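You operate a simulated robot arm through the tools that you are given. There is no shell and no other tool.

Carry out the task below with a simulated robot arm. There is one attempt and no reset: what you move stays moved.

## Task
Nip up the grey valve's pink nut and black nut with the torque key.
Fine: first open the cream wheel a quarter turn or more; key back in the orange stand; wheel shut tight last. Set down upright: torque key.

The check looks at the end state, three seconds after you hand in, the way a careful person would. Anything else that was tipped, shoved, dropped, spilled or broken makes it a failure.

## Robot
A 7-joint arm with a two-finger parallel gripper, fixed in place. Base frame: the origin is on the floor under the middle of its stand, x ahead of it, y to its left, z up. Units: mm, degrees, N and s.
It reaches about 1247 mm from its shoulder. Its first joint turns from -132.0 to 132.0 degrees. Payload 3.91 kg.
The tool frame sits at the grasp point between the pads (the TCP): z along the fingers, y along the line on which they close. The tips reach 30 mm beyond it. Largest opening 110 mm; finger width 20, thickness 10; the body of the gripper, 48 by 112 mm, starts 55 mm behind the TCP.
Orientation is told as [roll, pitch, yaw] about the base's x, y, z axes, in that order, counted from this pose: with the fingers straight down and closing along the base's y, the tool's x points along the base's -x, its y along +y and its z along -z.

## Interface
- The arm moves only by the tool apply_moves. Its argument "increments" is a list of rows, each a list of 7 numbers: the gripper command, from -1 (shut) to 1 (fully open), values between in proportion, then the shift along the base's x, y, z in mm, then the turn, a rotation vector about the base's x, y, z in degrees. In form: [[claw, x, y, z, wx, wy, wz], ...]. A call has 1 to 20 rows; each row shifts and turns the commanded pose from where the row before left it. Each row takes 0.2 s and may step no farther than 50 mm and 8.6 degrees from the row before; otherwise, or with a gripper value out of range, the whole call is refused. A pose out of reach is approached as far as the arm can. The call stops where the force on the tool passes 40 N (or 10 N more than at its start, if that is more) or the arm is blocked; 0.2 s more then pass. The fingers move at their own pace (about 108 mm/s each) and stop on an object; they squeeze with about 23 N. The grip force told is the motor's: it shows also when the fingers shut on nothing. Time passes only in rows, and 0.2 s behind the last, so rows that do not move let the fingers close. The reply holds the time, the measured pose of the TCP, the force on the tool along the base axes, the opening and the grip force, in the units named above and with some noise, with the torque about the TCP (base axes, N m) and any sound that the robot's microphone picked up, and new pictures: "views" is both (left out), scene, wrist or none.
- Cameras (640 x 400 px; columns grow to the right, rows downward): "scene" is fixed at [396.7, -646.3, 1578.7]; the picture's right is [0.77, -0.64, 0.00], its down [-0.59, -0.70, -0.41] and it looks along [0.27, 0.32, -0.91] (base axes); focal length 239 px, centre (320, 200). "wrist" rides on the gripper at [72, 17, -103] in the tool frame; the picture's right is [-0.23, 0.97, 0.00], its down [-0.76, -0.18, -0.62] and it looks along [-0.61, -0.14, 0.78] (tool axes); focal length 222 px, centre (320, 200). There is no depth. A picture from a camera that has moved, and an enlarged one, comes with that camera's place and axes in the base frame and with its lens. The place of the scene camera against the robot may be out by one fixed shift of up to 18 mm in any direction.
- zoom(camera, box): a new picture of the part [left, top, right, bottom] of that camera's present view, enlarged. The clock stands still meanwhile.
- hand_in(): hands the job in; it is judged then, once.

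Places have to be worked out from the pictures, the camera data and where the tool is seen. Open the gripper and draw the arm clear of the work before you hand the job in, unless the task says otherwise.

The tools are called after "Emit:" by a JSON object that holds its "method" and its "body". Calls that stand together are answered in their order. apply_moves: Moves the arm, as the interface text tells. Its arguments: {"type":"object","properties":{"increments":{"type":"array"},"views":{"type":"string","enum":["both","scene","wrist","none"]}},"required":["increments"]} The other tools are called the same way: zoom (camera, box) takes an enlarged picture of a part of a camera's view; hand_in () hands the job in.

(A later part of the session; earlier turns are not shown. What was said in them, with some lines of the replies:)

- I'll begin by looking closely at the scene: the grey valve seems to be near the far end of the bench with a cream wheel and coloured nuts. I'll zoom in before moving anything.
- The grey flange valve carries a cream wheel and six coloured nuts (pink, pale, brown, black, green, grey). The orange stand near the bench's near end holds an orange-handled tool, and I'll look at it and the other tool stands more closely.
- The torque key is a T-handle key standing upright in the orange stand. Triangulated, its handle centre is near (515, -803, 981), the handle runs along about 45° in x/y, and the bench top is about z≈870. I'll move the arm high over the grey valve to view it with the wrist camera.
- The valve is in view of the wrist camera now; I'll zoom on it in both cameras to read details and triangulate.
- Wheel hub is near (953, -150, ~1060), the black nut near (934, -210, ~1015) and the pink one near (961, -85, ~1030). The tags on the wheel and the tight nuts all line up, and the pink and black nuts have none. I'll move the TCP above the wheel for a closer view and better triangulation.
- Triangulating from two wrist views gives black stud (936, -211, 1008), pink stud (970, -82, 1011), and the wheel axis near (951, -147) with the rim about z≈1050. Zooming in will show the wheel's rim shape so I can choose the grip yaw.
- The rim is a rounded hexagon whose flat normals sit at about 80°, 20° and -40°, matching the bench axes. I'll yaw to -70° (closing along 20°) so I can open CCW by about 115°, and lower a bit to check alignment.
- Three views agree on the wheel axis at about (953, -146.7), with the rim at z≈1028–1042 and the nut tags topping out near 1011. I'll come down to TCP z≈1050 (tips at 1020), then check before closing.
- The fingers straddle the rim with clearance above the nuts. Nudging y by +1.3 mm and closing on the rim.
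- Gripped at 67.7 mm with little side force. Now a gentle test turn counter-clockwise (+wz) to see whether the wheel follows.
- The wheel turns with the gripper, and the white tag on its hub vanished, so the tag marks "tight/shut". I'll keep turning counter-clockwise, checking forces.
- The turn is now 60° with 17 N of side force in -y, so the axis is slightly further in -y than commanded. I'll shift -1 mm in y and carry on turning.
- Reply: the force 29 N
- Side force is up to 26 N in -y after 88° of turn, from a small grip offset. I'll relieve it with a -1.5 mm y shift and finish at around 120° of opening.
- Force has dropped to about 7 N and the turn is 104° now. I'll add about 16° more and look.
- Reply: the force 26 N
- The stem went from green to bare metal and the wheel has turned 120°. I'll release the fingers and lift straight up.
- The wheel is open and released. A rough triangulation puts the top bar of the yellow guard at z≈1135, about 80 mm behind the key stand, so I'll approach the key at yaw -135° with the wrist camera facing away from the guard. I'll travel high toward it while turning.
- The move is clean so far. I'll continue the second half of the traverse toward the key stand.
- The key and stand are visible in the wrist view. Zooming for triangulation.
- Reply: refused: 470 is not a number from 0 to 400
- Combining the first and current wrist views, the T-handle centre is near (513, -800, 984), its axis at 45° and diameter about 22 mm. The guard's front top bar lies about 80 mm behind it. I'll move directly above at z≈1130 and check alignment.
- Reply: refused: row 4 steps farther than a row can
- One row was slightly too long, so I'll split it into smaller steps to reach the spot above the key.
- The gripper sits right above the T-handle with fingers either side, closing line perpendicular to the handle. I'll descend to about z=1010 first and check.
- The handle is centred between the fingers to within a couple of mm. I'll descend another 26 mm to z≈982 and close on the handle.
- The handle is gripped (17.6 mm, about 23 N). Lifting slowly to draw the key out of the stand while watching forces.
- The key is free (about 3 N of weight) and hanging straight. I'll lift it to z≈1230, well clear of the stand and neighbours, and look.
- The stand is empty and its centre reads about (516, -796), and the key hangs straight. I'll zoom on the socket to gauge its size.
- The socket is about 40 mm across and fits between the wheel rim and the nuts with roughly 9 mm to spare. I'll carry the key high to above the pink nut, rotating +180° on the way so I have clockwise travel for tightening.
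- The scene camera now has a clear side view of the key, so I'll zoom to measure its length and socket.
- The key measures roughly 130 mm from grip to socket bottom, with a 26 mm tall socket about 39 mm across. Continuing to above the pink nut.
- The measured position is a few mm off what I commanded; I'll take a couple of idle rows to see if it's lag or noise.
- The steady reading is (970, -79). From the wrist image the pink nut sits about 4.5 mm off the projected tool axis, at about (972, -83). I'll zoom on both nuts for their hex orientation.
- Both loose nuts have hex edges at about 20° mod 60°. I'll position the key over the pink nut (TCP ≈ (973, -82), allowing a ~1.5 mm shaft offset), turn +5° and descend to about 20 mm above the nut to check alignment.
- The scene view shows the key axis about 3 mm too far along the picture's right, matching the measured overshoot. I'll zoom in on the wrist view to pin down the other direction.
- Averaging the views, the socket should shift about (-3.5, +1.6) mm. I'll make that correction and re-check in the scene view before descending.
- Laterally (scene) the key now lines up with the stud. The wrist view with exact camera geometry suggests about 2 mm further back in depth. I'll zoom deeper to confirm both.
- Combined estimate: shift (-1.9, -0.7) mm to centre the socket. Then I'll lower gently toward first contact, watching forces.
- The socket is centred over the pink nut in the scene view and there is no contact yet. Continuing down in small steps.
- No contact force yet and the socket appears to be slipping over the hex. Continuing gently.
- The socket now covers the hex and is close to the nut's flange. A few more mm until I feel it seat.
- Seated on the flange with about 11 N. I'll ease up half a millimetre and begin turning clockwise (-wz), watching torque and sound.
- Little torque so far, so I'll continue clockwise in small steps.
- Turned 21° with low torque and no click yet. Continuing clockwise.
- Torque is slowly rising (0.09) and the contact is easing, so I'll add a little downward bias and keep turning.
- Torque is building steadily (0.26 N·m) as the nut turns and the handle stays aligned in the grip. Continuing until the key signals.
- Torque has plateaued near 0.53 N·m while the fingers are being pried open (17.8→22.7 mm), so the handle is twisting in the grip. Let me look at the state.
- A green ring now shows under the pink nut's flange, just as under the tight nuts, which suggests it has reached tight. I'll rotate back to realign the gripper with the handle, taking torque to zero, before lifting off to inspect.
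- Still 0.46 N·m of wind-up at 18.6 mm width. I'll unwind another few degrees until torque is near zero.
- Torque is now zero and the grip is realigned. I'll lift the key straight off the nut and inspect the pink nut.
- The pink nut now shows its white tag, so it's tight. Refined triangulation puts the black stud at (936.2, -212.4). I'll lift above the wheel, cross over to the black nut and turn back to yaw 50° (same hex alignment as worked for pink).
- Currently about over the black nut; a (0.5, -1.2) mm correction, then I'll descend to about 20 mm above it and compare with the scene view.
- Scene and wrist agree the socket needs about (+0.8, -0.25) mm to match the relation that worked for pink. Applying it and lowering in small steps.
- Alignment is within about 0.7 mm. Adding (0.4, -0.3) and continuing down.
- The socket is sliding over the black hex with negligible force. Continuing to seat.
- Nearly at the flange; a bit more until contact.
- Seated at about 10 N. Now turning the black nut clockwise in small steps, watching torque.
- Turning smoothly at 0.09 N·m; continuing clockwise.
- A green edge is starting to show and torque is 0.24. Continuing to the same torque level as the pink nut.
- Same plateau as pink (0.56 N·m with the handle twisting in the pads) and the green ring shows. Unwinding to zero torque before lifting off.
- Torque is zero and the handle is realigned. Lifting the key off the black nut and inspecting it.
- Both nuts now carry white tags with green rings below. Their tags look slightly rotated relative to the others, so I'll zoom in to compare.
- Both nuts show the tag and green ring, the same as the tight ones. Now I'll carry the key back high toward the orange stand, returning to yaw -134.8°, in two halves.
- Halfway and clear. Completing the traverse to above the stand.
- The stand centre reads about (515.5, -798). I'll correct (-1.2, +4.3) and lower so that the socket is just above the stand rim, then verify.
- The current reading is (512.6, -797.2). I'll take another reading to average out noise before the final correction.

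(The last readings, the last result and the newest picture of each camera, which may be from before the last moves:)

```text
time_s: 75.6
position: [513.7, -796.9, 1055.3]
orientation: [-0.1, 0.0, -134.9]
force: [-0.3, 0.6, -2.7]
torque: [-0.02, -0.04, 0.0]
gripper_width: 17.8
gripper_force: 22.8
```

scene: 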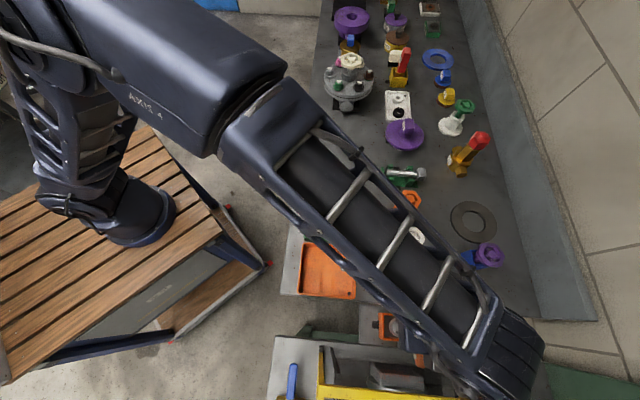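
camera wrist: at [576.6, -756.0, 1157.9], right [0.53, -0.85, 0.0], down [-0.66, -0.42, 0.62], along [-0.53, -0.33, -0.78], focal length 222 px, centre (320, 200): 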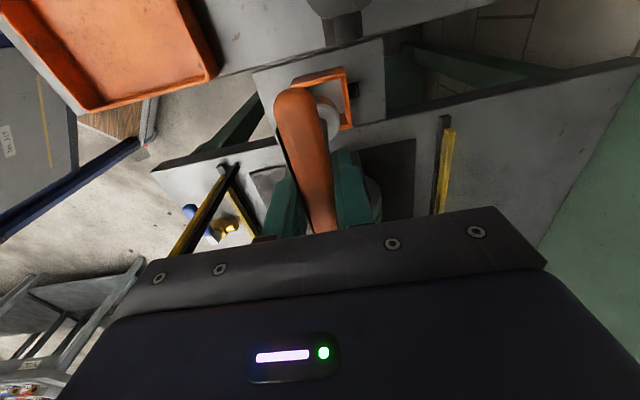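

Average is (513.5, -797.3); I'll shift (+1.5, -1.2) and lower the socket to the rim level, checking forces and the view.

Emit:
{"method": "apply_moves", "body": {"increments": [[-1, 1.5, -1.2, 0, 0, 0, 0], [-1, 0, 0, -10, 0, 0, 0], [-1, 0, 0, -10, 0, 0, 0], [-1, 0, 0, -8, 0, 0, 0], [-1, 0, 0, 0, 0, 0, 0]], "views": "wrist"}}

Emit:
{"method": "zoom", "body": {"camera": "wrist", "box": [240, 50, 400, 170]}}

Emit:
{"method": "zoom", "body": {"camera": "scene", "box": [360, 300, 430, 350]}}

```text
time_s: 76.8
position: [515.3, -796.8, 1027.3]
orientation: [0.0, 0.0, -134.8]
force: [0.2, 0.2, -3.0]
torque: [-0.01, -0.05, -0.01]
gripper_width: 17.8
gripper_force: 23.0
camera wrist: at [577.7, -756.7, 1131.1], right [0.53, -0.85, 0.0], down [-0.66, -0.41, 0.62], along [-0.53, -0.33, -0.78], focal length 222 px, centre (320, 200)
```

wrist: 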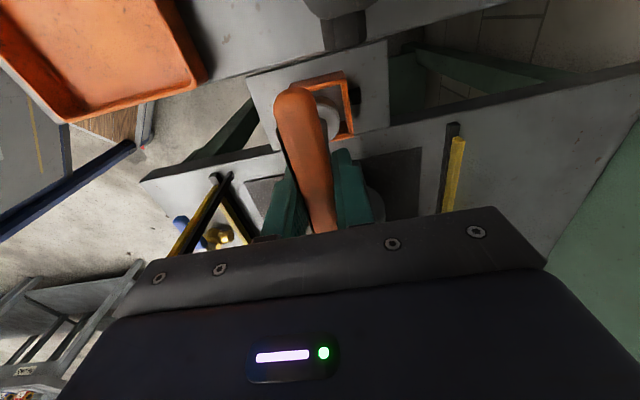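

```text
3.33 times, centred on (320, 110) of wrist
camera zoom: at [577.7, -756.7, 1131.1], right [0.53, -0.85, 0.0], down [-0.66, -0.41, 0.62], along [-0.53, -0.33, -0.78], focal length 740 px, centre (320, 500)
```

zoom: 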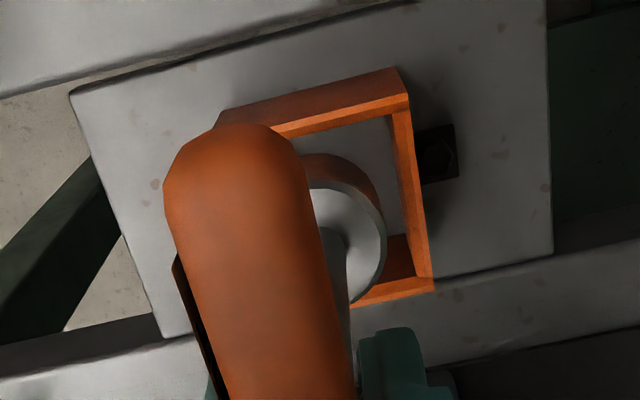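

```text
8.00 times, centred on (395, 325) of scene
camera zoom: at [396.7, -646.3, 1578.7], right [0.77, -0.64, 0.0], down [-0.59, -0.7, -0.41], along [0.27, 0.32, -0.91], focal length 1912 px, centre (-280, -800)
```

zoom: 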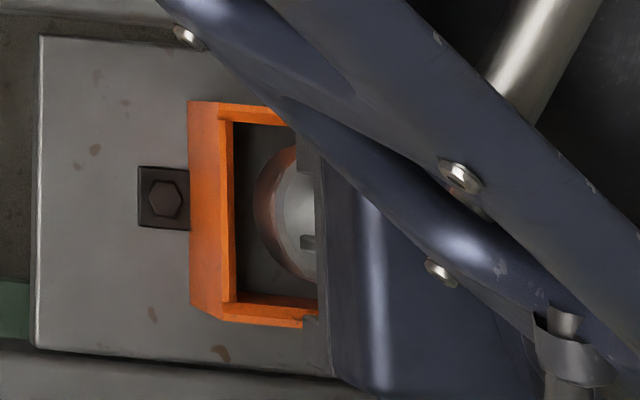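

The socket is well centred inside the stand opening (about 7–8 mm gaps all round). Lowering it into the stand.

Emit:
{"method": "apply_moves", "body": {"increments": [[-1, 0, 0, -8, 0, 0, 0], [-1, 0, 0, -8, 0, 0, 0], [-1, 0, 0, -8, 0, 0, 0], [-1, 0, 0, -8, 0, 0, 0], [-1, 0, 0, -4, 0, 0, 0], [-1, 0, 0, 0, 0, 0, 0]], "views": "wrist"}}

Emit:
{"method": "zoom", "body": {"camera": "wrist", "box": [240, 50, 400, 170]}}

```text
time_s: 78.2
position: [515.8, -797.7, 991.5]
orientation: [0.0, 0.0, -134.7]
force: [-0.1, 0.2, -2.0]
torque: [-0.01, 0.01, 0.05]
gripper_width: 17.4
gripper_force: 23.5
camera wrist: at [577.2, -756.2, 1094.7], right [0.53, -0.85, 0.0], down [-0.66, -0.42, 0.62], along [-0.53, -0.33, -0.78], focal length 222 px, centre (320, 200)
```

wrist: 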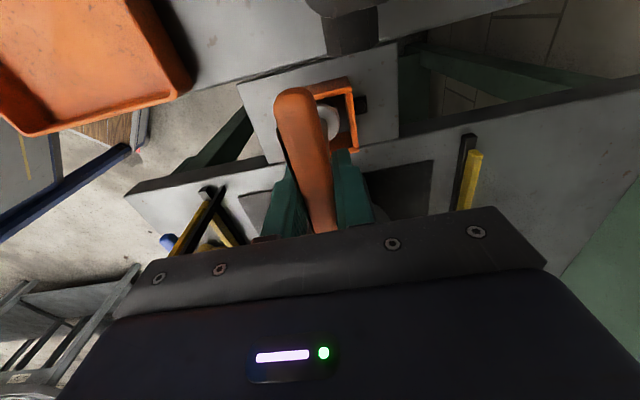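

```text
3.33 times, centred on (320, 110) of wrist
camera zoom: at [577.2, -756.2, 1094.7], right [0.53, -0.85, 0.0], down [-0.66, -0.42, 0.62], along [-0.53, -0.33, -0.78], focal length 740 px, centre (320, 500)
```

zoom: 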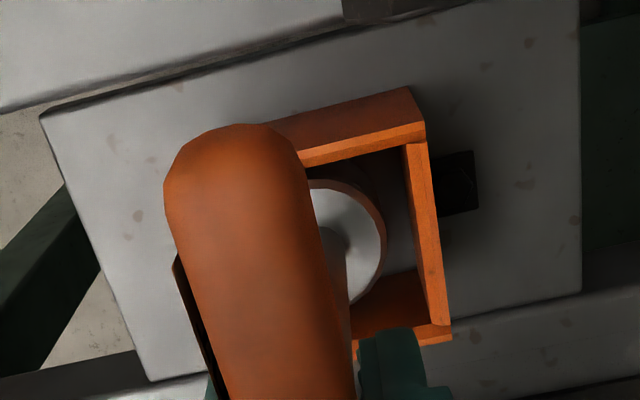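

The socket is inside the stand with free clearance. Lowering the last ~9 mm gently until it touches the floor.

Emit:
{"method": "apply_moves", "body": {"increments": [[-1, 0, 0, -3, 0, 0, 0], [-1, 0, 0, -2, 0, 0, 0], [-1, 0, 0, -2, 0, 0, 0]], "views": "none"}}

Emit:
{"method": "apply_moves", "body": {"increments": [[-1, 0, 0, -1, 0, 0, 0], [-1, 0, 0, 0, 0, 0, 0]], "views": "none"}}

```text
time_s: 79.0
position: [515.0, -797.4, 984.1]
orientation: [0.1, -0.1, -134.8]
force: [0.7, -0.4, -2.5]
torque: [-0.01, 0.03, -0.05]
gripper_width: 17.7
gripper_force: 22.9
```

```text
time_s: 79.6
position: [515.9, -797.4, 984.0]
orientation: [0.0, 0.0, -134.7]
force: [-0.2, 0.4, -2.3]
torque: [-0.01, 0.0, -0.02]
gripper_width: 17.7
gripper_force: 22.6
```

Still hanging freely. Continuing in 1 mm steps.

Emit:
{"method": "apply_moves", "body": {"increments": [[-1, 0, 0, -1, 0, 0, 0], [-1, 0, 0, 0, 0, 0, 0]], "views": "none"}}

Emit:
{"method": "apply_moves", "body": {"increments": [[-1, 0, 0, -1, 0, 0, 0], [-1, 0, 0, 0, 0, 0, 0]], "views": "none"}}

```text
time_s: 80.2
position: [515.4, -798.3, 983.1]
orientation: [0.0, 0.0, -134.8]
force: [0.3, 0.2, -2.9]
torque: [-0.02, 0.0, -0.03]
gripper_width: 17.8
gripper_force: 22.8
```

```text
time_s: 80.8
position: [514.0, -798.7, 981.8]
orientation: [0.0, 0.1, -134.8]
force: [-0.3, 0.0, -2.6]
torque: [0.01, -0.01, 0.0]
gripper_width: 17.6
gripper_force: 22.8
```

Emit:
{"method": "apply_moves", "body": {"increments": [[-1, 0, 0, -1, 0, 0, 0], [-1, 0, 0, 0, 0, 0, 0]], "views": "none"}}

Emit:
{"method": "apply_moves", "body": {"increments": [[-1, 0, 0, -1, 0, 0, 0], [-1, 0, 0, 0, 0, 0, 0]], "views": "none"}}

```text
time_s: 81.4
position: [514.2, -797.2, 981.1]
orientation: [0.1, -0.1, -134.8]
force: [-0.7, 0.6, -2.6]
torque: [0.01, 0.0, 0.0]
gripper_width: 17.4
gripper_force: 23.3
```

```text
time_s: 82.0
position: [515.5, -798.3, 980.4]
orientation: [0.0, 0.1, -134.8]
force: [-0.2, -0.2, -1.4]
torque: [0.03, -0.05, 0.0]
gripper_width: 17.5
gripper_force: 22.9
```

Weight is starting to come off (-1.4 N), so one or two more mm.

Emit:
{"method": "apply_moves", "body": {"increments": [[-1, 0, 0, -1, 0, 0, 0], [-1, 0, 0, 0, 0, 0, 0]], "views": "none"}}

Emit:
{"method": "apply_moves", "body": {"increments": [[-1, 0, 0, -0.5, 0, 0, 0], [-1, 0, 0, 0, 0, 0, 0]], "views": "wrist"}}

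Emit:
{"method": "zoom", "body": {"camera": "wrist", "box": [240, 50, 400, 170]}}

```text
time_s: 82.6
position: [514.6, -797.7, 980.6]
orientation: [-0.1, 0.0, -134.8]
force: [-1.5, 1.5, 6.8]
torque: [-0.02, 0.17, -0.05]
gripper_width: 17.5
gripper_force: 23.2
```

```text
time_s: 83.2
position: [514.7, -798.9, 979.9]
orientation: [0.1, -0.1, -134.8]
force: [-2.3, 1.9, 15.0]
torque: [0.06, 0.05, -0.01]
gripper_width: 17.7
gripper_force: 23.0
camera wrist: at [577.5, -756.9, 1083.1], right [0.53, -0.85, 0.0], down [-0.66, -0.41, 0.62], along [-0.53, -0.33, -0.78], focal length 222 px, centre (320, 200)
```

wrist: 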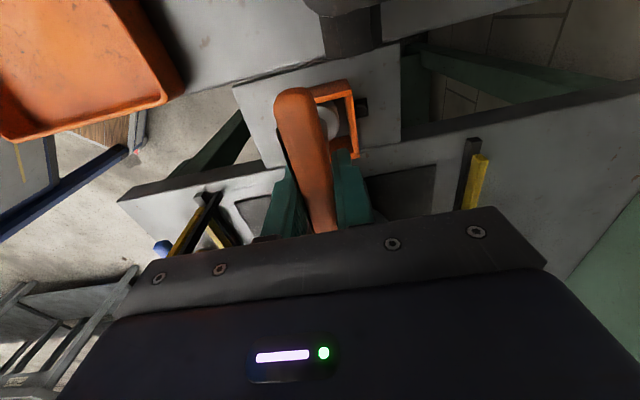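

```text
3.33 times, centred on (320, 110) of wrist
camera zoom: at [577.5, -756.9, 1083.1], right [0.53, -0.85, 0.0], down [-0.66, -0.41, 0.62], along [-0.53, -0.33, -0.78], focal length 740 px, centre (320, 500)
```

zoom: 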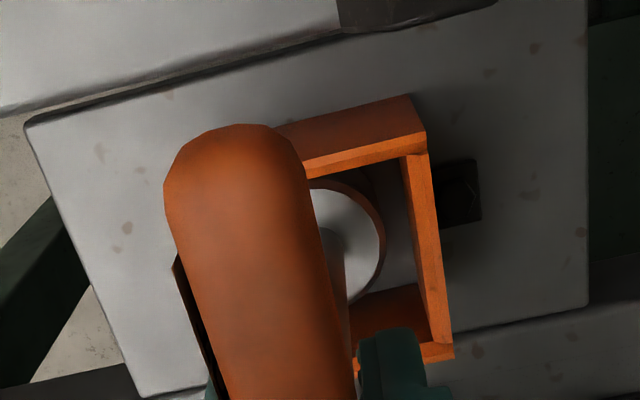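

The key is resting on the stand floor with 15 N. I'll ease the load, then open the fingers gradually.

Emit:
{"method": "apply_moves", "body": {"increments": [[-1, 0, 0, 0.9, 0, 0, 0], [-1, 0, 0, 0, 0, 0, 0], [-0.6, 0, 0, 0, 0, 0, 0], [-0.5, 0, 0, 0, 0, 0, 0], [-0.2, 0, 0, 0, 0, 0, 0], [0.2, 0, 0, 0, 0, 0, 0]], "views": "wrist"}}

Emit:
{"method": "zoom", "body": {"camera": "wrist", "box": [200, 50, 440, 220]}}

Emit:
{"method": "zoom", "body": {"camera": "scene", "box": [350, 290, 450, 370]}}

```text
time_s: 84.6
position: [516.1, -797.4, 979.2]
orientation: [0.1, 0.0, -134.8]
force: [-0.6, -0.7, 0.8]
torque: [0.02, -0.02, -0.04]
gripper_width: 66.2
gripper_force: 0.0
camera wrist: at [577.5, -757.1, 1083.0], right [0.53, -0.85, 0.0], down [-0.66, -0.42, 0.62], along [-0.53, -0.33, -0.78], focal length 222 px, centre (320, 200)
```

wrist: 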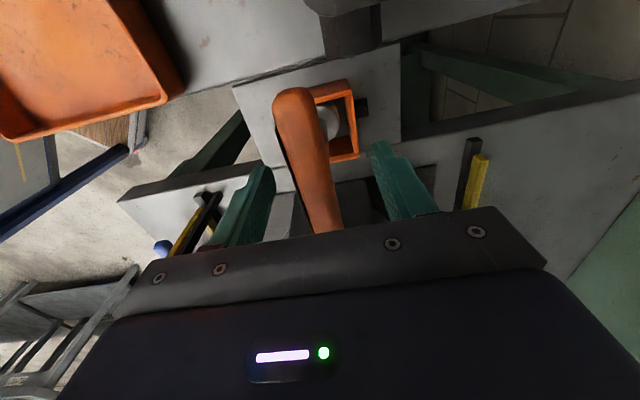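

```text
2.35 times, centred on (320, 135) of wrist
camera zoom: at [577.5, -757.1, 1083.0], right [0.53, -0.85, 0.0], down [-0.66, -0.42, 0.62], along [-0.53, -0.33, -0.78], focal length 523 px, centre (320, 353)
```

zoom: 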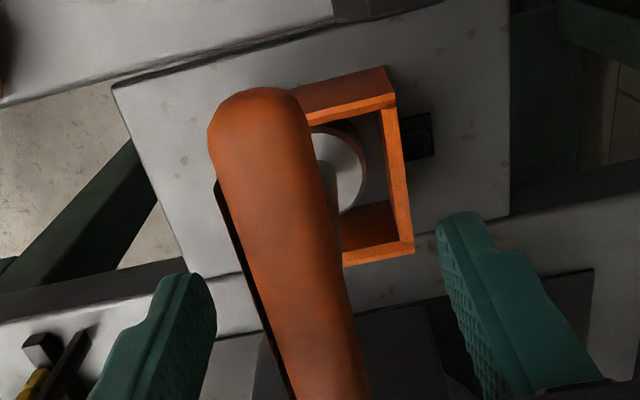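

```text
5.00 times, centred on (400, 330) of scene
camera zoom: at [396.7, -646.3, 1578.7], right [0.77, -0.64, 0.0], down [-0.59, -0.7, -0.41], along [0.27, 0.32, -0.91], focal length 1195 px, centre (-80, -450)
```

zoom: 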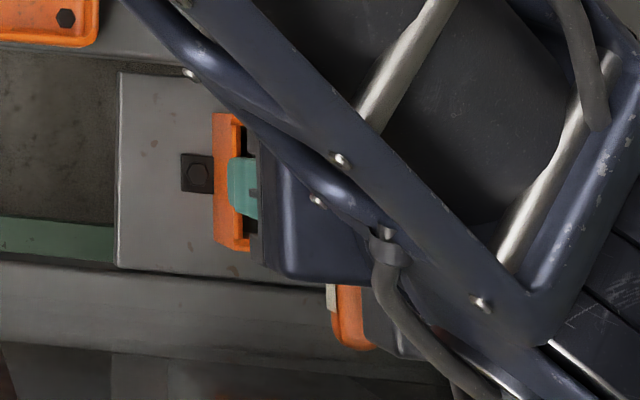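

The key stands by itself upright in the stand. Opening fully and lifting straight up.

Emit:
{"method": "apply_moves", "body": {"increments": [[0.6, 0, 0, 0, 0, 0, 0], [0.6, 0, 0, 10, 0, 0, 0], [0.6, 0, 0, 20, 0, 0, 0], [0.6, 0, 0, 30, 0, 0, 0], [0.6, 0, 0, 40, 0, 0, 0], [1, 0, 0, 45, 0, 0, 0], [1, 0, 0, 45, 0, 0, 0], [1, 0, 0, 45, 0, 0, 0], [1, 0, 0, 35, 0, 0, 0]], "views": "wrist"}}

Emit:
{"method": "zoom", "body": {"camera": "wrist", "box": [240, 40, 400, 160]}}

```text
time_s: 86.6
position: [515.0, -797.7, 1248.8]
orientation: [-0.1, -0.1, -134.9]
force: [-0.1, 0.0, -1.8]
torque: [0.03, -0.03, -0.01]
gripper_width: 110.1
gripper_force: 0.1
camera wrist: at [577.5, -757.8, 1352.3], right [0.53, -0.85, 0.0], down [-0.66, -0.42, 0.62], along [-0.53, -0.33, -0.78], focal length 222 px, centre (320, 200)
```

wrist: 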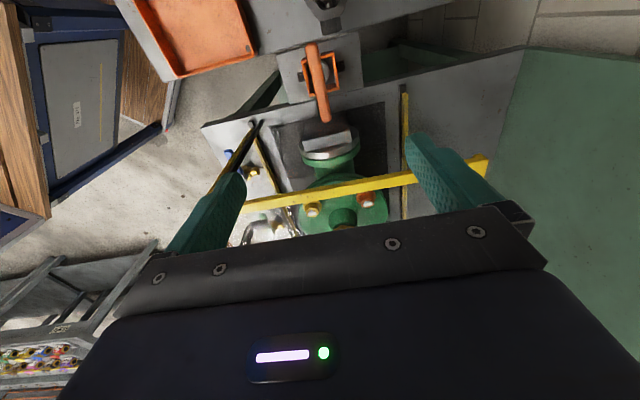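

```text
3.33 times, centred on (320, 100) of wrist
camera zoom: at [577.5, -757.8, 1352.3], right [0.53, -0.85, 0.0], down [-0.66, -0.42, 0.62], along [-0.53, -0.33, -0.78], focal length 740 px, centre (320, 533)
```

zoom: 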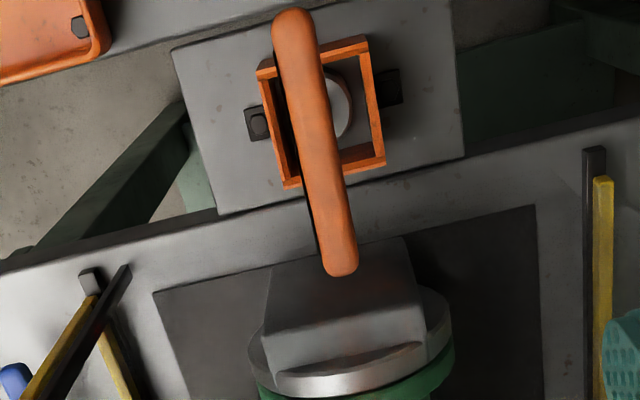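

The key is back upright in the orange stand, just as it was. Now back to the wheel: traverse high to above the axis (953.2, -147.5), turning to yaw 50°, to shut it.

Emit:
{"method": "apply_moves", "body": {"increments": [[1, 18.26, 27.1, 0, 0, 0, 7.7], [1, 18.26, 27.1, 0, 0, 0, 7.7], [1, 18.26, 27.1, 0, 0, 0, 7.7], [1, 18.26, 27.1, 0, 0, 0, 7.7], [1, 18.26, 27.1, 0, 0, 0, 7.7], [1, 18.26, 27.1, 0, 0, 0, 7.7], [1, 18.26, 27.1, 0, 0, 0, 7.7], [1, 18.26, 27.1, 0, 0, 0, 7.7], [1, 18.26, 27.1, 0, 0, 0, 7.7], [1, 18.26, 27.1, 0, 0, 0, 7.7], [1, 18.26, 27.1, 0, 0, 0, 7.7], [1, 18.26, 27.1, 0, 0, 0, 7.7]], "views": "scene"}}

Emit:
{"method": "zoom", "body": {"camera": "scene", "box": [350, 290, 450, 370]}}

```text
time_s: 89.2
position: [734.3, -473.0, 1249.9]
orientation: [0.1, 0.0, -42.4]
force: [0.1, -0.6, -0.1]
torque: [0.05, -0.03, -0.01]
gripper_width: 109.9
gripper_force: 0.1
```

scene: 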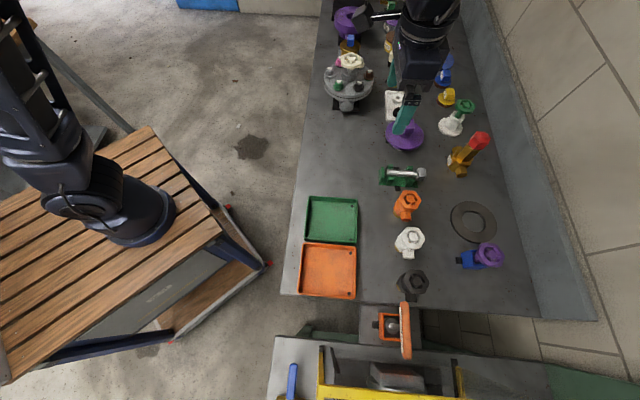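

```text
5.00 times, centred on (400, 330) of scene
camera zoom: at [396.7, -646.3, 1578.7], right [0.77, -0.64, 0.0], down [-0.59, -0.7, -0.41], along [0.27, 0.32, -0.91], focal length 1195 px, centre (-80, -450)
```

zoom: 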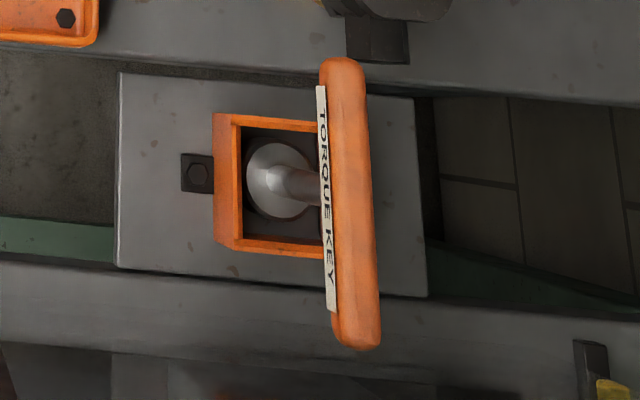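

The scene view confirms the key is upright and centred in the stand, as at the start. Continuing to above the wheel.

Emit:
{"method": "apply_moves", "body": {"increments": [[1, 18.26, 27.1, 0, 0, 0, 7.7], [1, 18.26, 27.1, 0, 0, 0, 7.7], [1, 18.26, 27.1, 0, 0, 0, 7.7], [1, 18.26, 27.1, 0, 0, 0, 7.7], [1, 18.26, 27.1, 0, 0, 0, 7.7], [1, 18.26, 27.1, 0, 0, 0, 7.7], [1, 18.26, 27.1, 0, 0, 0, 7.7], [1, 18.26, 27.1, 0, 0, 0, 7.7], [1, 18.26, 27.1, 0, 0, 0, 7.7], [1, 18.26, 27.1, 0, 0, 0, 7.7], [1, 18.26, 27.1, 0, 0, 0, 7.7], [1, 18.26, 27.1, 0, 0, 0, 7.7], [1, 0, 0, 0, 0, 0, 0]], "views": "wrist"}}

Emit:
{"method": "zoom", "body": {"camera": "wrist", "box": [220, 20, 420, 180]}}

```text
time_s: 92.0
position: [952.7, -146.4, 1249.8]
orientation: [0.0, 0.1, 50.1]
force: [0.1, -0.6, -0.1]
torque: [-0.04, -0.03, 0.01]
gripper_width: 109.7
gripper_force: 0.0
camera wrist: at [893.5, -190.0, 1351.8], right [-0.6, 0.8, 0.0], down [0.63, 0.47, 0.62], along [0.5, 0.37, -0.78], focal length 222 px, centre (320, 200)
```

wrist: 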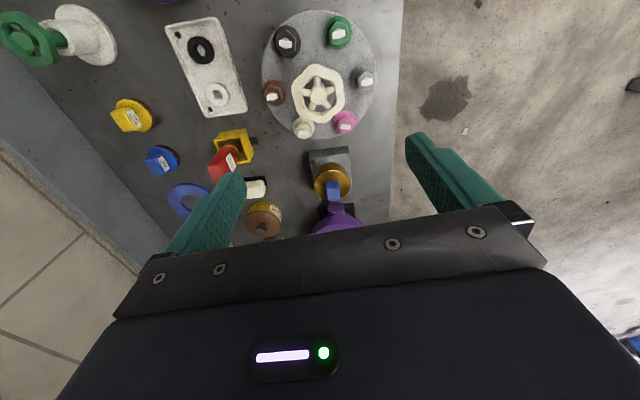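

```text
2.50 times, centred on (320, 100) of wrist
camera zoom: at [893.5, -190.0, 1351.8], right [-0.6, 0.8, 0.0], down [0.63, 0.47, 0.62], along [0.5, 0.37, -0.78], focal length 555 px, centre (320, 450)
```

zoom: 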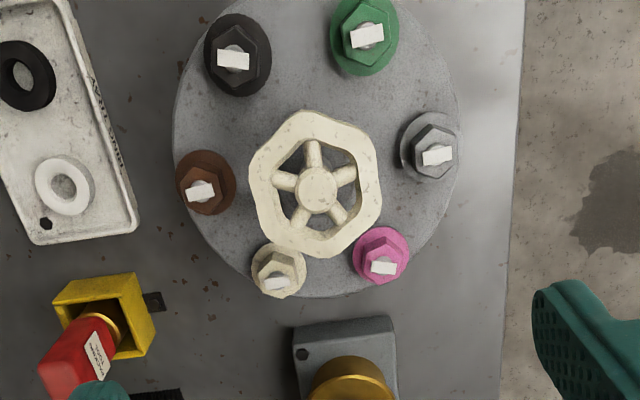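

The wheel axis reads (953, -147.7), and the rim is aligned with the pads. I'll descend over the rim to TCP z≈1052 (tips ~10 mm above the nut tags).

Emit:
{"method": "apply_moves", "body": {"increments": [[1, 0.3, -1.3, -40, 0, 0, 0], [1, 0, 0, -40, 0, 0, 0], [1, 0, 0, -40, 0, 0, 0], [1, 0, 0, -35, 0, 0, 0], [1, 0, 0, -25, 0, 0, 0], [1, 0, 0, -17, 0, 0, 0], [1, 0, 0, 0, 0, 0, 0]]}}

Emit:
{"method": "zoom", "body": {"camera": "scene", "box": [310, 20, 400, 110]}}

Emit:
{"method": "zoom", "body": {"camera": "wrist", "box": [180, 40, 460, 240]}}

```text
time_s: 93.6
position: [955.0, -147.9, 1053.3]
orientation: [0.0, 0.0, 50.0]
force: [-0.8, -0.6, -0.6]
torque: [-0.01, 0.02, -0.02]
gripper_width: 110.1
gripper_force: 0.1
camera wrist: at [894.5, -190.6, 1155.9], right [-0.6, 0.8, 0.0], down [0.63, 0.47, 0.62], along [0.5, 0.37, -0.78], focal length 222 px, centre (320, 200)
```

scene: 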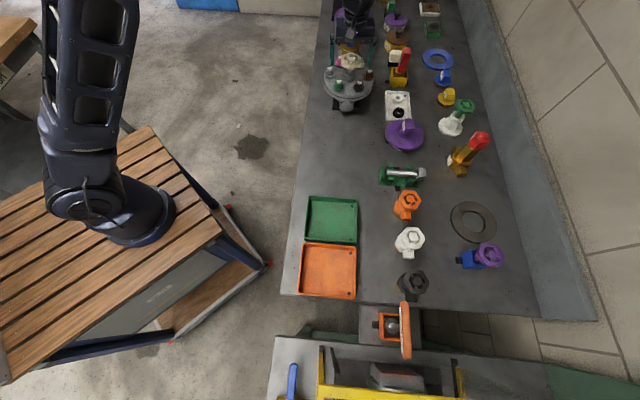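
wrist: 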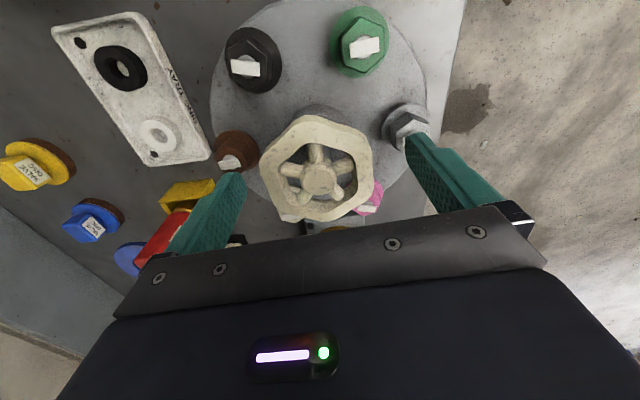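

```text
4.44 times, centred on (355, 65) of scene
camera zoom: at [396.7, -646.3, 1578.7], right [0.77, -0.64, 0.0], down [-0.59, -0.7, -0.41], along [0.27, 0.32, -0.91], focal length 1062 px, centre (164, 800)
```

zoom: 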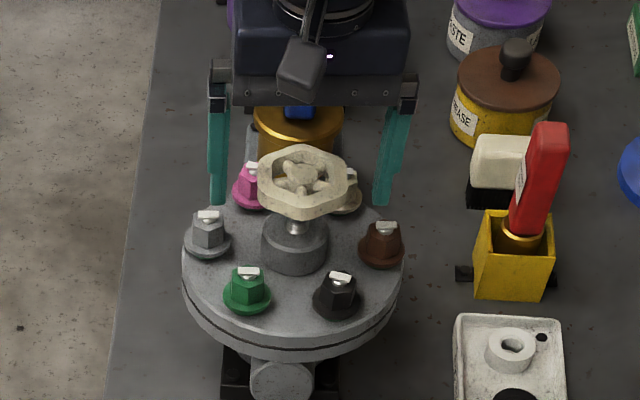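

```text
2.00 times, centred on (320, 140) of wrist
camera zoom: at [894.5, -190.6, 1155.9], right [-0.6, 0.8, 0.0], down [0.63, 0.47, 0.62], along [0.5, 0.37, -0.78], focal length 444 px, centre (320, 320)
```

zoom: 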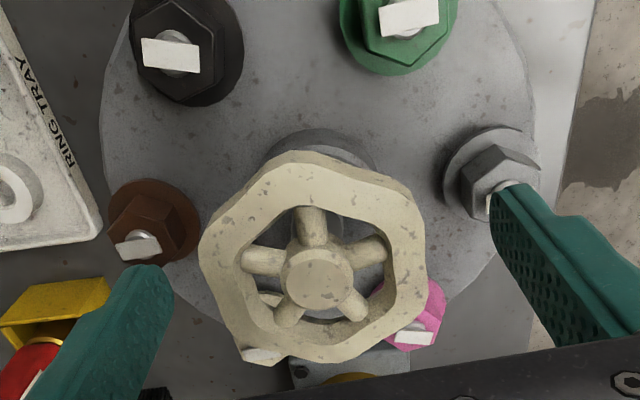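

Centred laterally; a slight (-1.0, -0.7) mm nudge, then closing on the rim.

Emit:
{"method": "apply_moves", "body": {"increments": [[1, -1.0, -0.7, 0, 0, 0, 0], [0.4, 0, 0, 0, 0, 0, 0], [-1, 0, 0, 0, 0, 0, 0], [-1, 0, 0, 0, 0, 0, 0], [-1, 0, 0, 0, 0, 0, 0]], "views": "none"}}

Emit:
{"method": "zoom", "body": {"camera": "wrist", "box": [180, 40, 460, 240]}}

```text
time_s: 94.8
position: [955.2, -149.3, 1052.0]
orientation: [0.0, -0.1, 50.1]
force: [6.5, -4.7, -2.4]
torque: [-0.02, -0.66, -0.03]
gripper_width: 67.8
gripper_force: 44.8
```

```text
2.00 times, centred on (320, 140) of wrist
camera zoom: at [894.0, -192.3, 1155.6], right [-0.6, 0.8, 0.0], down [0.63, 0.47, 0.62], along [0.5, 0.37, -0.78], focal length 444 px, centre (320, 320)
```

zoom: 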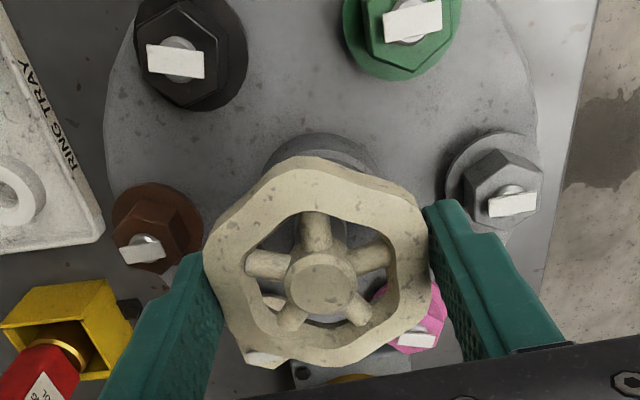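

Gripped at 67.8 mm. Now turning clockwise to close, checking forces in stages.

Emit:
{"method": "apply_moves", "body": {"increments": [[-1, 0.4, -0.3, 0, 0, 0, -6], [-1, 0, 0, 0, 0, 0, -8], [-1, 0, 0, 0, 0, 0, -8], [-1, 0, 0, 0, 0, 0, -8]], "views": "none"}}

```text
time_s: 95.8
position: [953.6, -148.8, 1051.6]
orientation: [0.0, 0.0, 19.9]
force: [-8.1, 7.4, 4.0]
torque: [-0.07, 0.54, 0.03]
gripper_width: 67.5
gripper_force: 45.3
```

Wheel is following with small side forces. Continuing with a tiny compensation.

Emit:
{"method": "apply_moves", "body": {"increments": [[-1, -0.5, 0.5, 0, 0, 0, -8], [-1, 0, 0, 0, 0, 0, -8], [-1, 0, 0, 0, 0, 0, -8]], "views": "none"}}

```text
time_s: 96.6
position: [954.9, -147.9, 1052.3]
orientation: [0.0, 0.0, -4.1]
force: [-10.2, 4.5, -4.0]
torque: [-0.22, -0.57, 0.02]
gripper_width: 67.8
gripper_force: 45.0
```

Emit:
{"method": "apply_moves", "body": {"increments": [[-1, -0.7, 0.3, 0, 0, 0, -8], [-1, 0, 0, 0, 0, 0, -8], [-1, 0, 0, 0, 0, 0, -8]], "views": "none"}}

```text
time_s: 97.4
position: [954.2, -147.7, 1053.0]
orientation: [0.0, -0.1, -28.2]
force: [12.2, 5.9, -8.9]
torque: [0.32, -0.24, 0.01]
gripper_width: 67.8
gripper_force: 44.6
```

The wheel pulls down a little as it closes (-9 N in z), so I'll follow down slightly and continue.

Emit:
{"method": "apply_moves", "body": {"increments": [[-1, 0.6, 0.3, -0.7, 0, 0, -6], [-1, 0, 0, -0.3, 0, 0, -6], [-1, 0, 0, -0.3, 0, 0, -6]], "views": "none"}}

```text
time_s: 98.2
position: [953.5, -147.6, 1052.6]
orientation: [0.1, 0.0, -46.1]
force: [11.0, 7.4, 7.1]
torque: [0.0, 0.61, 0.01]
gripper_width: 67.9
gripper_force: 44.7
```

At yaw -46°, with the shut stop expected near -70°. Going on in smaller steps.

Emit:
{"method": "apply_moves", "body": {"increments": [[-1, 0.4, 0.3, 0, 0, 0, -4], [-1, 0, 0, 0, 0, 0, -4], [-1, 0, 0, 0, 0, 0, -4]], "views": "none"}}

Emit:
{"method": "apply_moves", "body": {"increments": [[-1, 0, 0, 0, 0, 0, -4], [-1, 0, 0, 0, 0, 0, -4]], "views": "none"}}

Emit:
{"method": "zoom", "body": {"camera": "scene", "box": [310, 20, 400, 110]}}

Emit:
{"method": "zoom", "body": {"camera": "wrist", "box": [180, 40, 460, 240]}}

```text
time_s: 99.0
position: [952.6, -148.8, 1051.8]
orientation: [0.0, -0.1, -58.0]
force: [8.7, 9.4, 21.3]
torque: [0.43, 0.3, 0.03]
gripper_width: 67.6
gripper_force: 45.2
```

```text
time_s: 99.6
position: [953.6, -146.0, 1053.2]
orientation: [0.1, -0.1, -66.0]
force: [18.1, 8.5, 27.3]
torque: [0.29, -0.25, 0.05]
gripper_width: 67.7
gripper_force: 44.8
```

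```text
4.44 times, centred on (355, 65) of scene
camera zoom: at [396.7, -646.3, 1578.7], right [0.77, -0.64, 0.0], down [-0.59, -0.7, -0.41], along [0.27, 0.32, -0.91], focal length 1062 px, centre (164, 800)
```

zoom: 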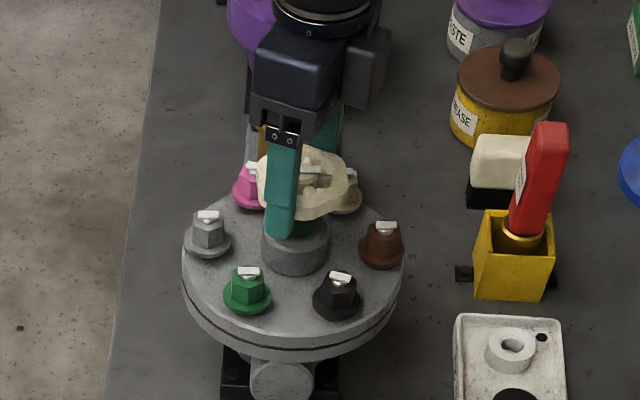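

```text
2.00 times, centred on (320, 140) of wrist
camera zoom: at [939.5, -73.2, 1155.4], right [0.98, 0.19, 0.0], down [0.15, -0.77, 0.62], along [0.12, -0.61, -0.78], focal length 444 px, centre (320, 320)
```

zoom: 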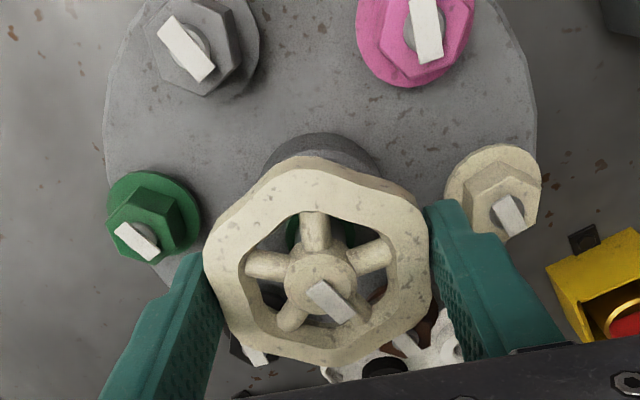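

The hub's tag has reappeared and the stem is green, but there is no firm stop yet. I'll relieve the 27 N vertical load and keep turning gently until torque builds.

Emit:
{"method": "apply_moves", "body": {"increments": [[-1, 0.6, 0.3, 0.8, 0, 0, 0], [-1, 0, 0, 0.4, 0, 0, -2], [-1, 0, 0, 0, 0, 0, -2]], "views": "none"}}

Emit:
{"method": "apply_moves", "body": {"increments": [[-1, 0, 0, 0, 0, 0, -2], [-1, 0, 0, 0, 0, 0, -2]], "views": "none"}}

```text
time_s: 100.4
position: [954.7, -146.5, 1051.7]
orientation: [-0.1, 0.0, -70.1]
force: [8.5, 5.9, 9.7]
torque: [-0.87, -0.91, 0.07]
gripper_width: 67.4
gripper_force: 44.7
```

```text
time_s: 101.0
position: [953.9, -147.0, 1051.8]
orientation: [-0.1, 0.0, -74.1]
force: [5.1, 5.4, 5.0]
torque: [0.1, 0.05, 0.05]
gripper_width: 67.8
gripper_force: 44.8
```

No resistance yet at -74°. Continuing in small steps to find the stop.

Emit:
{"method": "apply_moves", "body": {"increments": [[-1, 0, 0, 0, 0, 0, -2], [-1, 0, 0, 0, 0, 0, -2]], "views": "none"}}

Emit:
{"method": "apply_moves", "body": {"increments": [[-1, 0, 0, 0, 0, 0, -2], [-1, 0, 0, 0, 0, 0, -2]], "views": "none"}}

Emit:
{"method": "zoom", "body": {"camera": "wrist", "box": [180, 40, 460, 240]}}

Emit:
{"method": "zoom", "body": {"camera": "scene", "box": [325, 45, 375, 85]}}

```text
time_s: 101.6
position: [954.4, -148.3, 1051.6]
orientation: [0.0, 0.0, -78.0]
force: [-2.7, 6.1, 0.9]
torque: [1.1, 0.15, 0.06]
gripper_width: 67.5
gripper_force: 45.4
```

```text
time_s: 102.2
position: [954.4, -147.8, 1052.2]
orientation: [0.0, 0.0, -82.0]
force: [-1.2, 3.8, -3.5]
torque: [0.55, 0.43, 0.08]
gripper_width: 67.5
gripper_force: 45.3
```

```text
2.00 times, centred on (320, 140) of wrist
camera zoom: at [960.8, -72.2, 1155.3], right [1.0, -0.09, 0.0], down [-0.07, -0.78, 0.62], along [-0.06, -0.62, -0.78], focal length 444 px, centre (320, 320)
```

zoom: 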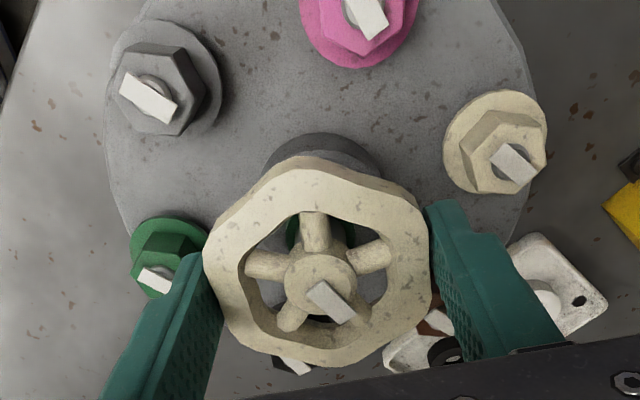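

```text
10.00 times, centred on (350, 65) of scene
camera zoom: at [396.7, -646.3, 1578.7], right [0.77, -0.64, 0.0], down [-0.59, -0.7, -0.41], along [0.27, 0.32, -0.91], focal length 2390 px, centre (20, 1550)
```

zoom: 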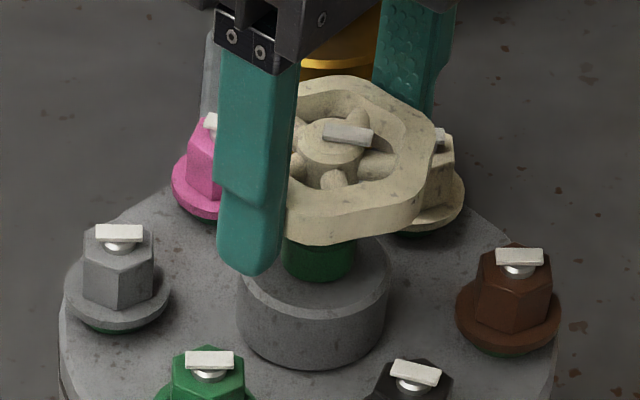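

The wheel is past its original shut mark with only slight torque (0.08). "Shut tight" wants it firm, so I'll continue gently until torque rises.

Emit:
{"method": "apply_moves", "body": {"increments": [[-1, 0, 0, 0, 0, 0, -2], [-1, 0, 0, 0, 0, 0, -2]], "views": "none"}}

Emit:
{"method": "apply_moves", "body": {"increments": [[-1, 0, 0, 0, 0, 0, -2], [-1, 0, 0, 0, 0, 0, -2]], "views": "none"}}

Emit:
{"method": "apply_moves", "body": {"increments": [[-1, 0, 0, 0, 0, 0, -2], [-1, 0, 0, 0, 0, 0, -2]], "views": "none"}}

```text
time_s: 102.8
position: [954.3, -148.1, 1052.2]
orientation: [0.0, -0.1, -86.0]
force: [3.1, 4.4, -8.3]
torque: [-1.06, 0.12, 0.14]
gripper_width: 67.8
gripper_force: 45.5
```

```text
time_s: 103.4
position: [954.8, -148.6, 1053.3]
orientation: [-0.1, -0.1, -90.0]
force: [3.1, 1.6, -5.3]
torque: [0.07, -0.03, 0.98]
gripper_width: 68.0
gripper_force: 44.4
```

```text
time_s: 104.0
position: [955.2, -147.7, 1052.7]
orientation: [-0.1, 0.0, -94.1]
force: [-2.7, -1.5, -1.9]
torque: [-0.22, 0.32, 0.76]
gripper_width: 67.4
gripper_force: 44.7
```

Torque jumped to ~1 N·m at -90°, then eased as the pads began to slip, so that's the hard stop. Checking the pictures.

Emit:
{"method": "zoom", "body": {"camera": "wrist", "box": [180, 40, 460, 240]}}

Emit:
{"method": "zoom", "body": {"camera": "scene", "box": [325, 45, 375, 85]}}

```text
2.00 times, centred on (320, 140) of wrist
camera zoom: at [976.1, -75.7, 1155.8], right [0.96, -0.3, 0.0], down [-0.23, -0.75, 0.62], along [-0.18, -0.6, -0.78], focal length 444 px, centre (320, 320)
```

zoom: 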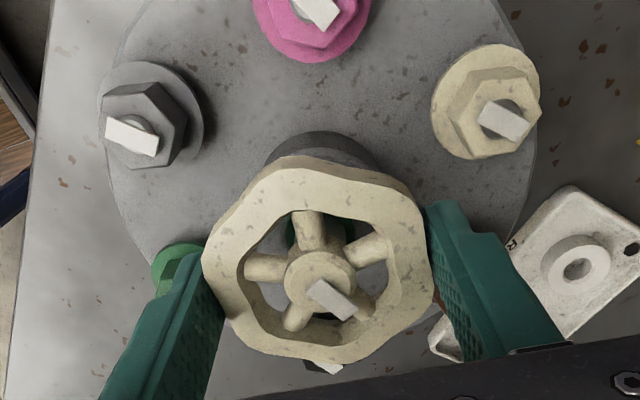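

```text
10.00 times, centred on (350, 65) of scene
camera zoom: at [396.7, -646.3, 1578.7], right [0.77, -0.64, 0.0], down [-0.59, -0.7, -0.41], along [0.27, 0.32, -0.91], focal length 2390 px, centre (20, 1550)
```

zoom: 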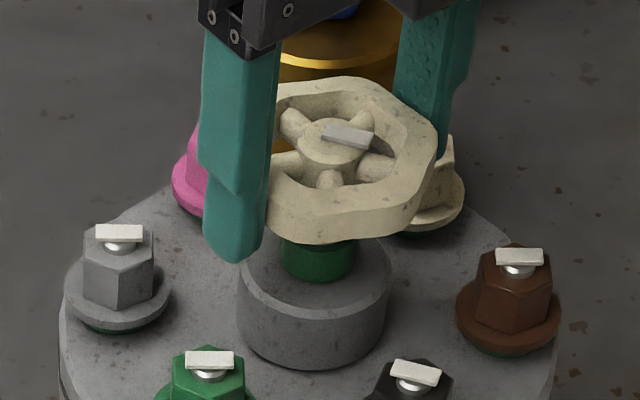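

The tag is up, the stem is green, and the wheel is hard against its stop. I'll release the fingers straight open and lift clear.

Emit:
{"method": "apply_moves", "body": {"increments": [[0.5, 0, 0, 0, 0, 0, 0], [1, 0, 0, 0, 0, 0, 0], [1, 0, 0, 0, 0, 0, 0], [1, 0, 0, 15, 0, 0, 0], [1, 0, 0, 30, 0, 0, 0], [1, 0, 0, 40, 0, 0, 0], [1, 0, 0, 45, 0, 0, 0], [1, 0, 0, 45, 0, 0, 0]]}}

Emit:
{"method": "zoom", "body": {"camera": "wrist", "box": [220, 20, 420, 180]}}

Emit:
{"method": "zoom", "body": {"camera": "scene", "box": [320, 45, 380, 105]}}

```text
time_s: 105.8
position: [955.6, -148.8, 1227.6]
orientation: [0.0, 0.0, -94.0]
force: [-0.2, -0.1, 0.1]
torque: [-0.02, 0.06, -0.02]
gripper_width: 110.0
gripper_force: 0.0
camera wrist: at [975.8, -76.0, 1330.8], right [0.96, -0.29, 0.0], down [-0.23, -0.75, 0.62], along [-0.18, -0.6, -0.78], focal length 222 px, centre (320, 200)
```

scene: 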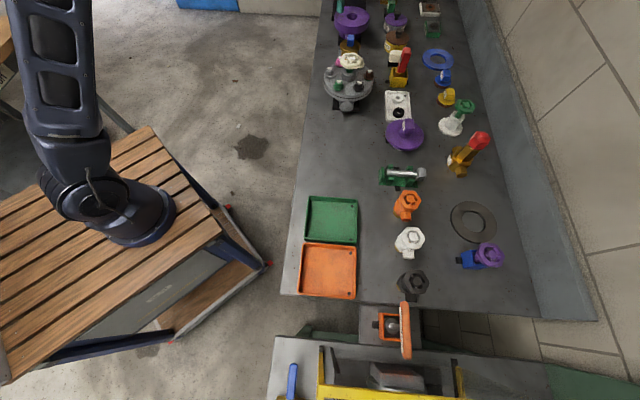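
wrist: 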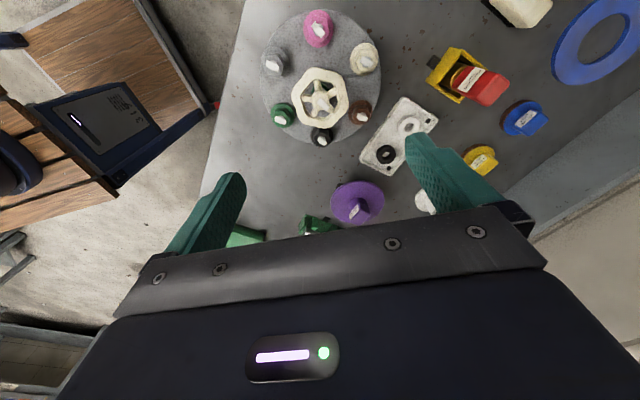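

```text
2.50 times, centred on (320, 100) of wrist
camera zoom: at [975.8, -76.0, 1330.8], right [0.96, -0.29, 0.0], down [-0.23, -0.75, 0.62], along [-0.18, -0.6, -0.78], focal length 555 px, centre (320, 450)
```

zoom: 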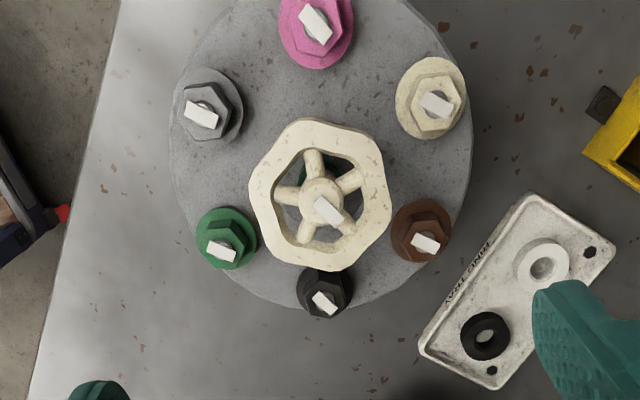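

```text
6.67 times, centred on (350, 75) of scene
camera zoom: at [396.7, -646.3, 1578.7], right [0.77, -0.64, 0.0], down [-0.59, -0.7, -0.41], along [0.27, 0.32, -0.91], focal length 1593 px, centre (120, 1033)
```

zoom: 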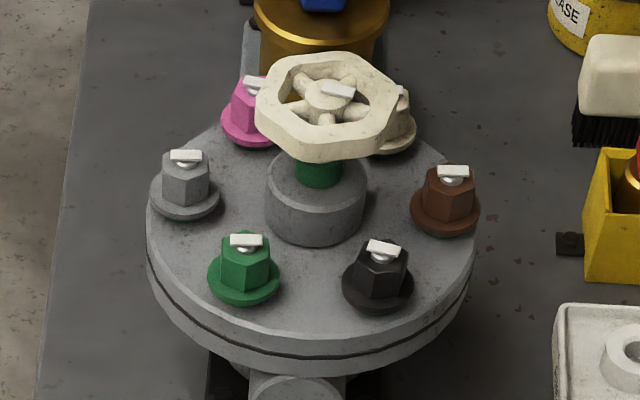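

All indicators are in place: pink and black nuts tagged, wheel tagged with green stem, key in its stand. I'll draw the arm back clear of the work with the gripper open.

Emit:
{"method": "apply_moves", "body": {"increments": [[1, 0, 0, 30, 0, 0, 0], [1, -35, -15, 5, 0, 0, 7.8], [1, -35, -15, 5, 0, 0, 7.8], [1, -35, -15, 5, 0, 0, 7.8], [1, -35, -15, 5, 0, 0, 7.8], [1, -35, -15, 5, 0, 0, 7.8], [1, -35, -15, 0, 0, 0, 7.8], [1, -35, -15, 0, 0, 0, 7.8], [1, -35, -15, 0, 0, 0, 7.8], [1, -35, -15, 0, 0, 0, 7.8], [1, -35, -15, 0, 0, 0, 7.8], [1, -35, -15, 0, 0, 0, 7.8], [1, -35, -15, 0, 0, 0, 7.8], [1, 0, 0, 0, 0, 0, 0]]}}

Emit:
{"method": "zoom", "body": {"camera": "scene", "box": [350, 290, 450, 370]}}

Emit:
{"method": "zoom", "body": {"camera": "scene", "box": [320, 45, 380, 105]}}

Emit:
{"method": "zoom", "body": {"camera": "scene", "box": [280, 0, 520, 150]}}

```text
time_s: 108.8
position: [532.5, -327.8, 1281.9]
orientation: [0.0, 0.0, -0.4]
force: [0.5, -0.5, -0.8]
torque: [0.0, 0.04, -0.02]
gripper_width: 110.1
gripper_force: 0.0
camera wrist: at [460.5, -308.7, 1385.8], right [0.23, 0.97, 0.0], down [0.76, -0.18, 0.62], along [0.61, -0.14, -0.78], focal length 222 px, centre (320, 200)
```

scene: 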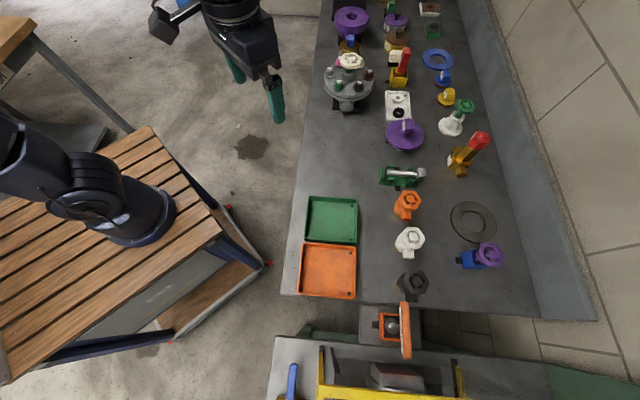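
wrist: 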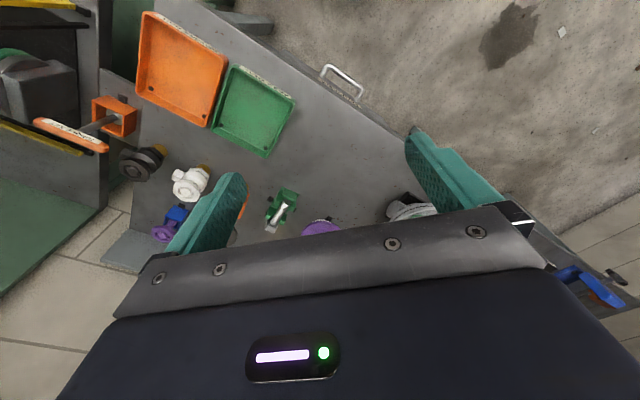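

```text
5.00 times, centred on (400, 330) of scene
camera zoom: at [396.7, -646.3, 1578.7], right [0.77, -0.64, 0.0], down [-0.59, -0.7, -0.41], along [0.27, 0.32, -0.91], focal length 1195 px, centre (-80, -450)
```

zoom: 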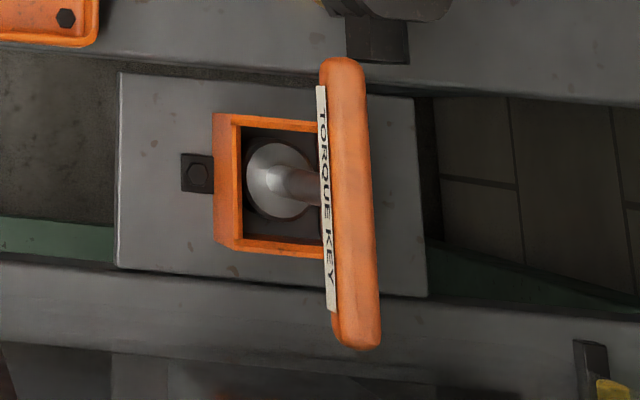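

```text
6.67 times, centred on (350, 75) of scene
camera zoom: at [396.7, -646.3, 1578.7], right [0.77, -0.64, 0.0], down [-0.59, -0.7, -0.41], along [0.27, 0.32, -0.91], focal length 1593 px, centre (120, 1033)
```

zoom: 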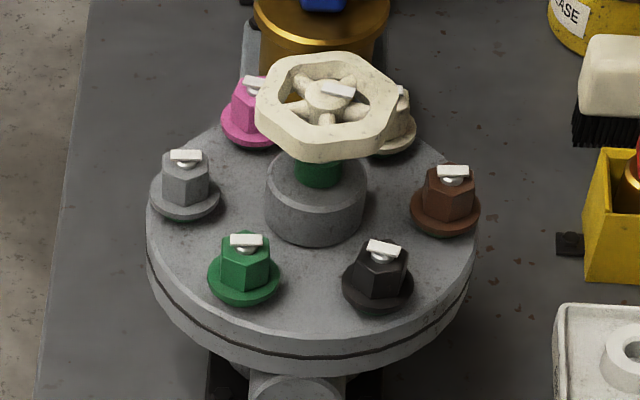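

```text
2.67 times, centred on (400, 75) of scene
camera zoom: at [396.7, -646.3, 1578.7], right [0.77, -0.64, 0.0], down [-0.59, -0.7, -0.41], along [0.27, 0.32, -0.91], focal length 637 px, centre (107, 533)
```

zoom: 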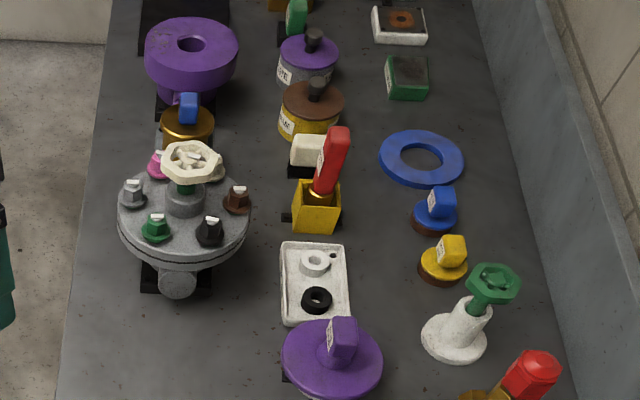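

Everything is in its end state: pink and black nuts tight, wheel shut tight, and the key upright in the orange stand. Nothing else on the bench has moved, and the arm is clear with the gripper open. Handing in.

Emit:
{"method": "hand_in", "body": {}}

```text
The job is handed in.
```

The pink and black nuts on the grey valve are nipped up, the cream wheel is shut tight, and the torque key is back in the orange stand. I've handed the job in; no result has come back yet.

- **Wheel opened first:** I turned it counter-clockwise about 120°, which is more than the quarter turn asked for. Its white tag dropped and the stem changed from green to bare metal.
- **Nuts:** I tightened each with the key until torque reached about 0.5 N·m and the handle began to twist in the grip. Both now show the white tag and green ring like the tight nuts. Their tags sit a few degrees clockwise of the others. The robot's microphone reported no click from the key.
- **Key:** it stands upright in the orange stand, placed as it was at the start.
- **Wheel shut last:** I turned it clockwise to a firm stop at about 1 N·m. The tag is back and the stem is green. It stopped a little past its original mark.

In the last pictures nothing else on the bench had moved. The arm is clear of the work with the gripper open.
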